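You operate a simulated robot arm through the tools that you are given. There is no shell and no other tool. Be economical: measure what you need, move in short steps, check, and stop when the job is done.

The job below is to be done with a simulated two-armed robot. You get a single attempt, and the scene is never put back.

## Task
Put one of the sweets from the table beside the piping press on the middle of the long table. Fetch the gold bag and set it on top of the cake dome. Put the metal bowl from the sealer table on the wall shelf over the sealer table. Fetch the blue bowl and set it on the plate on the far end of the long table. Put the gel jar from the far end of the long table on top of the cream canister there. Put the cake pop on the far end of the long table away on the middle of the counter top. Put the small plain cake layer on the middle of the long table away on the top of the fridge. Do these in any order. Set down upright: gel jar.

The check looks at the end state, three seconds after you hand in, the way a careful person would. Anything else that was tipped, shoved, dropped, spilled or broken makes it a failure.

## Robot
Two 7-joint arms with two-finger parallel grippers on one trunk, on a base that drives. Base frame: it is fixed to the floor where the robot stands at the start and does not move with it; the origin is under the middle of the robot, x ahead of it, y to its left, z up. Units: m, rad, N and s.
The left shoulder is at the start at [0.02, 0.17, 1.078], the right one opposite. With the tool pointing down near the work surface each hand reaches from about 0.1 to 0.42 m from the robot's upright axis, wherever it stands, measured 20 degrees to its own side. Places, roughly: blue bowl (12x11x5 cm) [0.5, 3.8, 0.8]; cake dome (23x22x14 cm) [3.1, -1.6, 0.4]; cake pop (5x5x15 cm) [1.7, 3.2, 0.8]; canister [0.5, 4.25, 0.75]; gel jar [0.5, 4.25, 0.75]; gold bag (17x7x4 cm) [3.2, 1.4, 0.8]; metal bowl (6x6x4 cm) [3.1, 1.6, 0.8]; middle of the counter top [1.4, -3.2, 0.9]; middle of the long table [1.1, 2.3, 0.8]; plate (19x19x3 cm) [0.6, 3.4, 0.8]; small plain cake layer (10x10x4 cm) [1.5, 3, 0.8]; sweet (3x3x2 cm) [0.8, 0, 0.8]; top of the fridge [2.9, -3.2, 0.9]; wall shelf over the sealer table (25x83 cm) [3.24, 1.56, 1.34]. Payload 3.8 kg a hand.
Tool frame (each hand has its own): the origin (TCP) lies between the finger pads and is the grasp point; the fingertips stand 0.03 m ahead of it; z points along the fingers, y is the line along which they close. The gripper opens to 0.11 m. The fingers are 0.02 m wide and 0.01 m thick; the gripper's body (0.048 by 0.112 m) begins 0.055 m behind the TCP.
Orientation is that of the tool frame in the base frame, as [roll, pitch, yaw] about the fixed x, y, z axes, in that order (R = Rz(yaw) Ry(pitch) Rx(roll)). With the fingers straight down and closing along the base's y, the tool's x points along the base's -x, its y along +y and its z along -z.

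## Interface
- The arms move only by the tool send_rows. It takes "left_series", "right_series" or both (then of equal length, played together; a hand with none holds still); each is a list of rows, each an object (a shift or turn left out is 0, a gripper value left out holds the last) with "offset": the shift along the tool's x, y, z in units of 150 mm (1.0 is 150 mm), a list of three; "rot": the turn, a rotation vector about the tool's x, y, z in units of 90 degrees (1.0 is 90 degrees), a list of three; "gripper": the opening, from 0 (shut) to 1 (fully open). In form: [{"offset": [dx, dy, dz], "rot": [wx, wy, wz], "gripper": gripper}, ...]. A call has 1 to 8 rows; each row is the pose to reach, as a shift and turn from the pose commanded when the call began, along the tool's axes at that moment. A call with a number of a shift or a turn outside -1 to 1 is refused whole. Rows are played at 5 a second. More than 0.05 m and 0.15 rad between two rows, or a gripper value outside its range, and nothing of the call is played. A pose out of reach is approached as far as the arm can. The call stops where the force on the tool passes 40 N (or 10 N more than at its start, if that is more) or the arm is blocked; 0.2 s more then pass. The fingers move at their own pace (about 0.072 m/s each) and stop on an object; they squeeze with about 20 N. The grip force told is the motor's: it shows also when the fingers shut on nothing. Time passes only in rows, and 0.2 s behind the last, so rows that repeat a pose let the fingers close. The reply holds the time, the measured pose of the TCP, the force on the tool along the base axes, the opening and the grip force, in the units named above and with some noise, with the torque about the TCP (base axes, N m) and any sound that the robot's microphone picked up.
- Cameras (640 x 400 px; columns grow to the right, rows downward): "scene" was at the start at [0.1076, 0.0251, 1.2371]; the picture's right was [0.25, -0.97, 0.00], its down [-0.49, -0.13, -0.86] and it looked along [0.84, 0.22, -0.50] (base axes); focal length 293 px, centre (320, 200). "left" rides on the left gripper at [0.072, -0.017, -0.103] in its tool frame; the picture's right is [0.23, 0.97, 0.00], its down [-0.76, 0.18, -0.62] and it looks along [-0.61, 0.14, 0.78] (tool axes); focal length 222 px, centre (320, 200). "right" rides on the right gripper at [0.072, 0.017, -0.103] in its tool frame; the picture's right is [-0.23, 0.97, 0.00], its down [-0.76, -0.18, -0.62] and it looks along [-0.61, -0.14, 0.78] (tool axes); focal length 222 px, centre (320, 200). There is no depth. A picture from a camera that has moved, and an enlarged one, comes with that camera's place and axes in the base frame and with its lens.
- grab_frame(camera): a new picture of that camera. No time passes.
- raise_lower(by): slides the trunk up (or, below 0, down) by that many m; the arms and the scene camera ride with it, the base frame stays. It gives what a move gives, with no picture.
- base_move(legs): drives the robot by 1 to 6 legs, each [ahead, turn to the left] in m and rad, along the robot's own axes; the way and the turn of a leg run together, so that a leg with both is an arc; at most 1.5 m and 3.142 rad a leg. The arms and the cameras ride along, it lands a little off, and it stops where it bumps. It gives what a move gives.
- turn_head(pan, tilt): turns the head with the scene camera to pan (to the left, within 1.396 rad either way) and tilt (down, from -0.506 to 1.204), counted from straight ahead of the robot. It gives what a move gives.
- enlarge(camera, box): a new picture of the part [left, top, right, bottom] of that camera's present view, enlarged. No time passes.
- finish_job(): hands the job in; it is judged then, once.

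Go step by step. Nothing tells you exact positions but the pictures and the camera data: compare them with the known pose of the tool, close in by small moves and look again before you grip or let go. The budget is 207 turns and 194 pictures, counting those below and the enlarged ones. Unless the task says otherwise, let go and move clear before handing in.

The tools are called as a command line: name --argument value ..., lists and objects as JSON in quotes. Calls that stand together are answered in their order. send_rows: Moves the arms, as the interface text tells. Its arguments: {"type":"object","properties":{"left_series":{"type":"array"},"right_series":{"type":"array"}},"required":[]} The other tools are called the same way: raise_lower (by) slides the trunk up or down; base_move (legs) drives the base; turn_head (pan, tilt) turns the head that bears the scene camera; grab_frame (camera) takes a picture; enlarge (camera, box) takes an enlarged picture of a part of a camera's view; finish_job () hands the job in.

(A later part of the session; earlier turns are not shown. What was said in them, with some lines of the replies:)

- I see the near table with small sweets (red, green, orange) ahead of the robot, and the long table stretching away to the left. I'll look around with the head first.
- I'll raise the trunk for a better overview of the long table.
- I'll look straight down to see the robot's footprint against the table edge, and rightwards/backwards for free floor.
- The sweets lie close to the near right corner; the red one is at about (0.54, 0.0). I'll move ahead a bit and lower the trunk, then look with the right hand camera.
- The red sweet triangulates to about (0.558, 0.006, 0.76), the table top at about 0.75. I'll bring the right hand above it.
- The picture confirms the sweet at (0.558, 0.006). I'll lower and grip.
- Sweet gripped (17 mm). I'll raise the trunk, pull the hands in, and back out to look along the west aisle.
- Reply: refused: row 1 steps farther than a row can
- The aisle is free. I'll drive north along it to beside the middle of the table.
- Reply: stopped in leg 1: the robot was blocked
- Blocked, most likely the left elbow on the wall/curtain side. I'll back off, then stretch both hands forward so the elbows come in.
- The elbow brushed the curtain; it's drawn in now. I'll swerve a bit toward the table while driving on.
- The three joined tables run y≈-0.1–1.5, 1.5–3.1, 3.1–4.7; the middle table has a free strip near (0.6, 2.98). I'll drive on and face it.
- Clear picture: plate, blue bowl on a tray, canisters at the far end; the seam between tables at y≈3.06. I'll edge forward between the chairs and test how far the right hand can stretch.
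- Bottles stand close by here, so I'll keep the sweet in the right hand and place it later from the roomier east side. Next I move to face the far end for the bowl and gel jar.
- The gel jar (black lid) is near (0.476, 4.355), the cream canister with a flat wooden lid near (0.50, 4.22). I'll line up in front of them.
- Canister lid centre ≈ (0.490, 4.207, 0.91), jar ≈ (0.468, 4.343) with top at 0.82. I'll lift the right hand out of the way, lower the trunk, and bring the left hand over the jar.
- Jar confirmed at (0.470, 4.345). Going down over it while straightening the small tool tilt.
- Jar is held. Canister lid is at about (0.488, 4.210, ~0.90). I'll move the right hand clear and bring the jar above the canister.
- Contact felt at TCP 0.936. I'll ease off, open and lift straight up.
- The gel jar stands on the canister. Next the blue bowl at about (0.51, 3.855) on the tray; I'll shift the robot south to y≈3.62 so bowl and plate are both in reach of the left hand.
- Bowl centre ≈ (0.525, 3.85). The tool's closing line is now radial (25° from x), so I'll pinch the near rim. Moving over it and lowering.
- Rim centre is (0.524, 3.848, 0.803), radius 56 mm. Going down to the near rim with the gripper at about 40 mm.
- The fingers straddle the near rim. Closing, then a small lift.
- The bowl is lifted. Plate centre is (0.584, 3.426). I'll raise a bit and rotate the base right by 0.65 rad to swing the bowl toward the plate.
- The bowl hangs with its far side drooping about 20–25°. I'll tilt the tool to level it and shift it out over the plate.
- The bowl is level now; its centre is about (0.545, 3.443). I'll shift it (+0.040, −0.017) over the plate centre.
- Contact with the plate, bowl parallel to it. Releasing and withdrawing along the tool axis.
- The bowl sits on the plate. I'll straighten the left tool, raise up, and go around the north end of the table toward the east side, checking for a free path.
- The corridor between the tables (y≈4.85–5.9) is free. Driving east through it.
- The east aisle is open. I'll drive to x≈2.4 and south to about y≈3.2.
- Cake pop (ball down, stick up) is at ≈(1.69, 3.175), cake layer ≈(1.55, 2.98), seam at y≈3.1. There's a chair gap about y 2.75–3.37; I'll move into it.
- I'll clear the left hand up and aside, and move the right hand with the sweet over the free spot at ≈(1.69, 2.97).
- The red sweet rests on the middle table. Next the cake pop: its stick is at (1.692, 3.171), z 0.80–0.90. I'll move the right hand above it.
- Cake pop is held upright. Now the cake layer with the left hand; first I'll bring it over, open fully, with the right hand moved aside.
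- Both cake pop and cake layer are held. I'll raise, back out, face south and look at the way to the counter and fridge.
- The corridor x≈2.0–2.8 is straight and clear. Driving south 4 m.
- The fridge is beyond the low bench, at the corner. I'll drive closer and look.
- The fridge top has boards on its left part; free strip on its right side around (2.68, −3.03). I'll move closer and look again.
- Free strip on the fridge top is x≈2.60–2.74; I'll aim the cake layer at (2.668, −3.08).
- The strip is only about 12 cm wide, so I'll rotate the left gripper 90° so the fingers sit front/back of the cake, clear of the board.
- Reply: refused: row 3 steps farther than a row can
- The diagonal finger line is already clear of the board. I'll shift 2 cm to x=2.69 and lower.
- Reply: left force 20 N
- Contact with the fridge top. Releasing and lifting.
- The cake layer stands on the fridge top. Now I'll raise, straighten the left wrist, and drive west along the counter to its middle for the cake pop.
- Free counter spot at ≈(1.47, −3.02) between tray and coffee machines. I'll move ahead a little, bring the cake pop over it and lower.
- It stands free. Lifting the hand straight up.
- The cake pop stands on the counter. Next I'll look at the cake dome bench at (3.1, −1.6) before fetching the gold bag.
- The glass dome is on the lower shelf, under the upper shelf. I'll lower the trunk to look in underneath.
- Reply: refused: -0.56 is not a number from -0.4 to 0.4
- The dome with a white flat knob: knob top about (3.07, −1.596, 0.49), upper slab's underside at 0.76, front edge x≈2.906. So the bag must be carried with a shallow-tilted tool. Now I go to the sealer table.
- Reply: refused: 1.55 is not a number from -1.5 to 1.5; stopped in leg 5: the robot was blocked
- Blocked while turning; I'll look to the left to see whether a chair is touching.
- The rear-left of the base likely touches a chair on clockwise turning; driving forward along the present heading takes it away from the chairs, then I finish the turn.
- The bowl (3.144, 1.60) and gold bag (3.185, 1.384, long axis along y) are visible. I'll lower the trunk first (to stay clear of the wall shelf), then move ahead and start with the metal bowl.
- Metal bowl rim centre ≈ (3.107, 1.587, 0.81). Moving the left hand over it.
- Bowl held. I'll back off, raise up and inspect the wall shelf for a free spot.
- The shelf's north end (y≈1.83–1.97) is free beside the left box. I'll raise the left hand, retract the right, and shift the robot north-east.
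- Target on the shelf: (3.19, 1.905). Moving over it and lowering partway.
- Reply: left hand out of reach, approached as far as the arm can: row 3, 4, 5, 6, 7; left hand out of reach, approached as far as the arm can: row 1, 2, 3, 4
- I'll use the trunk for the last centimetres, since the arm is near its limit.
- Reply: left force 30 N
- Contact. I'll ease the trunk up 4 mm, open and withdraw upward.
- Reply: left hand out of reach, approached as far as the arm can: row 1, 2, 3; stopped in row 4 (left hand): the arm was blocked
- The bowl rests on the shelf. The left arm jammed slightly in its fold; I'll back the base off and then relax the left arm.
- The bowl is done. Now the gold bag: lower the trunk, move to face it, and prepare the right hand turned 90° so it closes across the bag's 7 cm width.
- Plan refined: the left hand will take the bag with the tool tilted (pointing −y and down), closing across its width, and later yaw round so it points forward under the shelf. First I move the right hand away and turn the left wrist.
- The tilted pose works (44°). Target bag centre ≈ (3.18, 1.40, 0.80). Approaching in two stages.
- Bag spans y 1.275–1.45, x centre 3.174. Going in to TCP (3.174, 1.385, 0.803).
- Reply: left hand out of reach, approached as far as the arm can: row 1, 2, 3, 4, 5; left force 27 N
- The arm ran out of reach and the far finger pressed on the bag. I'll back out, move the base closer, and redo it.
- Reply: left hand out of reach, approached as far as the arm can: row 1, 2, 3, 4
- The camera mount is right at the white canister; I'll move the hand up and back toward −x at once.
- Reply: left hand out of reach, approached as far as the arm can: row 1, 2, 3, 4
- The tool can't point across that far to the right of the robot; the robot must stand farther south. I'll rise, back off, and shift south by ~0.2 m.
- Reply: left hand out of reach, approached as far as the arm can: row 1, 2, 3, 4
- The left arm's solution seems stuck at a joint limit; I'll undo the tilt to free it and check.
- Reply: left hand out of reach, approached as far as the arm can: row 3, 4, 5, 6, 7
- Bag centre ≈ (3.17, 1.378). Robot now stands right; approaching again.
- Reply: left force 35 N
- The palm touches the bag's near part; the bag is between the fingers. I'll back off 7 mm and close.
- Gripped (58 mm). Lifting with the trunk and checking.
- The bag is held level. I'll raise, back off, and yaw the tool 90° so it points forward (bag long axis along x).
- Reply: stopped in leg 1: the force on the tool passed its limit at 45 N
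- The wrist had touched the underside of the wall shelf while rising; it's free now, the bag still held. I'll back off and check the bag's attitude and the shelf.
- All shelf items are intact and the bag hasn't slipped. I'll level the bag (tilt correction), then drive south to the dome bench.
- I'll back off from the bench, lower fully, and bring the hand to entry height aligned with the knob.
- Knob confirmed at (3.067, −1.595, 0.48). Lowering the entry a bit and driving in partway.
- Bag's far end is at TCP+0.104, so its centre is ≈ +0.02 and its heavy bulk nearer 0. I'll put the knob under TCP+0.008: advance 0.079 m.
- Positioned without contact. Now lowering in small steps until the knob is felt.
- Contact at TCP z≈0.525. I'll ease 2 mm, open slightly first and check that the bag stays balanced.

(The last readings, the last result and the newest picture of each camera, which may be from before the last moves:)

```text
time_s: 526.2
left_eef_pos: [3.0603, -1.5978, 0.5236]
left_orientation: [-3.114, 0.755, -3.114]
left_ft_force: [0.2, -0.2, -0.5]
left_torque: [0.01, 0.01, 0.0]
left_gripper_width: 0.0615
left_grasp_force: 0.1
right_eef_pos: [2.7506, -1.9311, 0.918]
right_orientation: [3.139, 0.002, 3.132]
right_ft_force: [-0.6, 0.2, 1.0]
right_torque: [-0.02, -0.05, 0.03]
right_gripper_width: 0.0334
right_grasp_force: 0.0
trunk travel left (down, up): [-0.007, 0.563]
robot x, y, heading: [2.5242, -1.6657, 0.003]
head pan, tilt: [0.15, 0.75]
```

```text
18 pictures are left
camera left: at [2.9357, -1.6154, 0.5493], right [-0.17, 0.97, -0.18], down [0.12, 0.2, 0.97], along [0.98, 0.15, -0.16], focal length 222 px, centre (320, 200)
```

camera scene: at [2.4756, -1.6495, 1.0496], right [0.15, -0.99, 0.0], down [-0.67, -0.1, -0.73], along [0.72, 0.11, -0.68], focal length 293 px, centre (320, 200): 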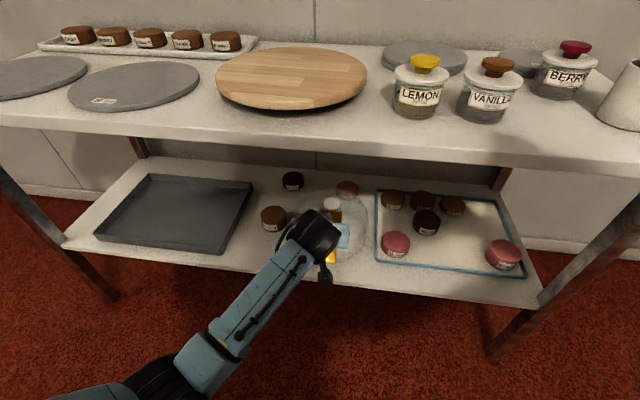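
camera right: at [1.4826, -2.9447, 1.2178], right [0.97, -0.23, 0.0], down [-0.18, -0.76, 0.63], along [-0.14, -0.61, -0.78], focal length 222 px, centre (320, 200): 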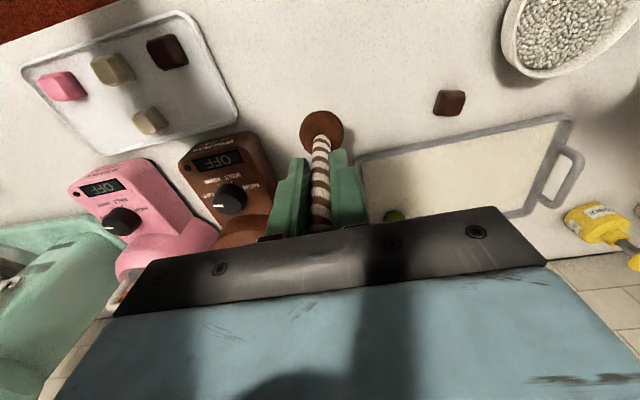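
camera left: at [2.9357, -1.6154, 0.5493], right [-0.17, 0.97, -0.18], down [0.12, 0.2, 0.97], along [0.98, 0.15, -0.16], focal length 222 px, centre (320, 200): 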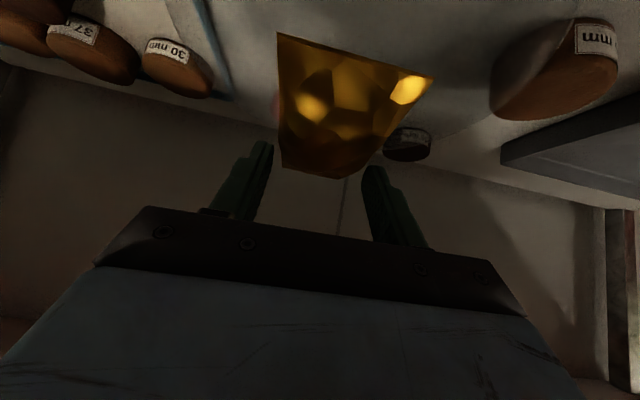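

The bag stays balanced. Opening fully and withdrawing straight back with the base.

send_rows --left_series '[{"gripper": 0.7}, {"gripper": 0.9}, {}, {}]'

base_move --legs '[[-0.1, 0]]'

base_move --legs '[[-0.15, 0]]'

grab_frame --camera "left"

grab_frame --camera "scene"

```text
time_s: 527.2
left_eef_pos: [3.0605, -1.5978, 0.5232]
left_orientation: [-3.114, 0.758, -3.114]
left_ft_force: [-0.2, 0.6, -0.9]
left_torque: [-0.03, 0.01, 0.02]
left_gripper_width: 0.099
left_grasp_force: 0.1
right_eef_pos: [2.7497, -1.9303, 0.9181]
right_orientation: [3.139, 0.002, 3.134]
right_ft_force: [-0.6, -0.5, -0.2]
right_torque: [0.04, 0.04, -0.04]
right_gripper_width: 0.0329
right_grasp_force: 0.0
trunk travel left (down, up): [-0.007, 0.563]
robot x, y, heading: [2.5207, -1.6643, -0.001]
head pan, tilt: [0.15, 0.75]
```

```text
time_s: 528.4
left_eef_pos: [2.955, -1.5975, 0.5228]
left_orientation: [-3.115, 0.759, -3.113]
left_ft_force: [-0.3, -0.5, -0.2]
left_torque: [0.03, 0.05, 0.0]
left_gripper_width: 0.0992
left_grasp_force: 0.1
right_eef_pos: [2.6442, -1.9295, 0.9177]
right_orientation: [3.139, 0.002, 3.134]
right_ft_force: [-0.3, 0.7, -0.7]
right_torque: [-0.01, -0.02, 0.01]
right_gripper_width: 0.0329
right_grasp_force: 0.0
trunk travel left (down, up): [-0.007, 0.563]
robot x, y, heading: [2.4201, -1.6603, 0.003]
head pan, tilt: [0.15, 0.75]
```

```text
time_s: 529.8
left_eef_pos: [2.8066, -1.596, 0.5237]
left_orientation: [-3.113, 0.758, -3.108]
left_ft_force: [-0.3, -0.9, -0.7]
left_torque: [0.0, 0.05, -0.01]
left_gripper_width: 0.0991
left_grasp_force: 0.0
right_eef_pos: [2.4989, -1.9291, 0.9182]
right_orientation: [3.14, 0.002, 3.138]
right_ft_force: [0.1, 0.8, -1.0]
right_torque: [-0.01, -0.02, 0.02]
right_gripper_width: 0.0326
right_grasp_force: 0.0
trunk travel left (down, up): [-0.007, 0.563]
robot x, y, heading: [2.2709, -1.6651, 0.005]
head pan, tilt: [0.15, 0.75]
```

```text
17 pictures are left
camera left: at [2.682, -1.6141, 0.5497], right [-0.18, 0.97, -0.18], down [0.12, 0.2, 0.97], along [0.98, 0.15, -0.15], focal length 222 px, centre (320, 200)
```

left: 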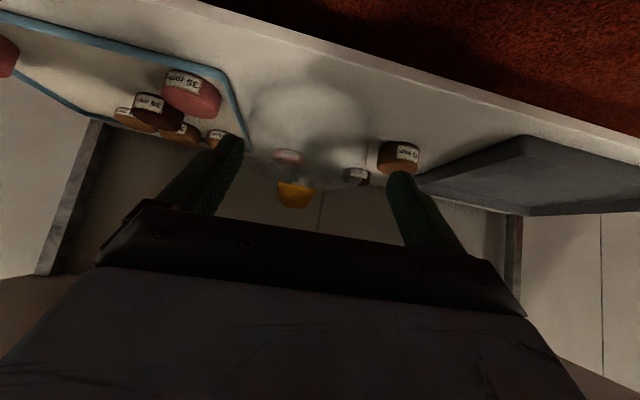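

```text
16 pictures are left
camera scene: at [2.3714, -1.6498, 1.0496], right [0.16, -0.99, 0.0], down [-0.67, -0.11, -0.73], along [0.72, 0.11, -0.68], focal length 293 px, centre (320, 200)
```

scene: 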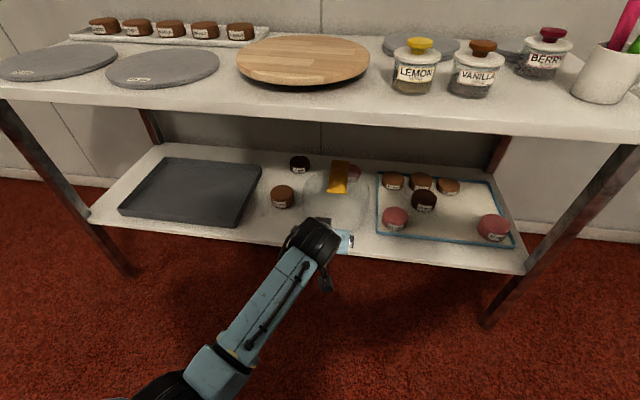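

enlarge --camera "scene" --box '[260, 130, 420, 250]'

enlarge --camera "left" --box '[220, 70, 380, 220]'

```text
3.33 times, centred on (340, 190) of scene
camera zoom: at [2.3714, -1.6498, 1.0496], right [0.16, -0.99, 0.0], down [-0.67, -0.11, -0.73], along [0.72, 0.11, -0.68], focal length 976 px, centre (253, 233)
```

zoom: 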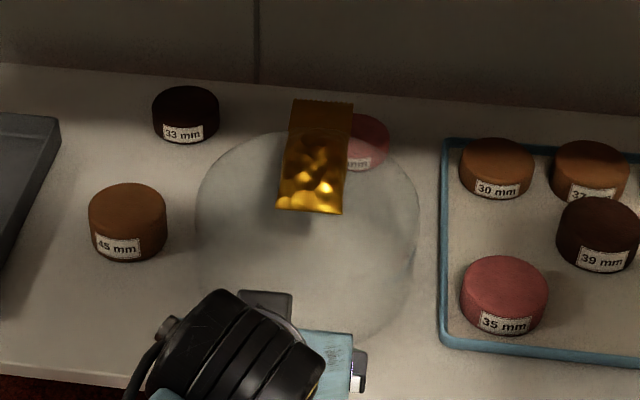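

```text
2.67 times, centred on (300, 145) of left
camera zoom: at [2.682, -1.6141, 0.5497], right [-0.18, 0.97, -0.18], down [0.12, 0.2, 0.97], along [0.98, 0.15, -0.15], focal length 592 px, centre (373, 347)
```

zoom: 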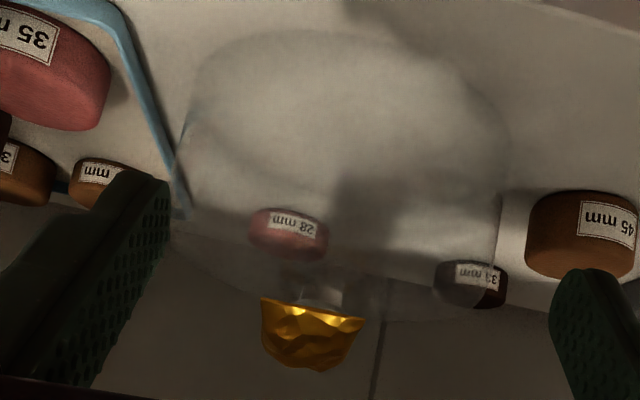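

The gold bag lies level on the dome's knob, the hands are clear, and all seven placements are done. I'm handing in.

finish_job

```text
The job is handed in.
```

I made all seven placements and handed the job in. Along the way the robot made four accidental contacts that may count against it.

**Placed:**
- **Sweet:** a red one, on the clear strip of the middle table near its east edge. I read "beside the piping press" as describing where the sweets started, not where to put it.
- **Gel jar:** upright on the wooden lid of the cream canister.
- **Blue bowl:** on the plate at the far end.
- **Cake layer:** on the right side of the fridge top, about 1 cm from the edge.
- **Cake pop:** standing on the counter top, a little to the east of its middle.
- **Metal bowl:** at the north end of the wall shelf.
- **Gold bag:** lying level on the knob of the cake dome.

**Accidental contacts:**
- **Curtain:** the left elbow brushed it on the west side.
- **Chair (probable):** the base was blocked while turning near the east-side chairs. I saw nothing displaced in the pictures, but the spot it most likely touched was out of view.
- **White canister on the sealer table:** the left gripper brushed it. It looked upright in a later picture.
- **Wall shelf:** the left wrist pressed against its underside. The boxes and bowl on it looked undisturbed in a picture taken afterwards.
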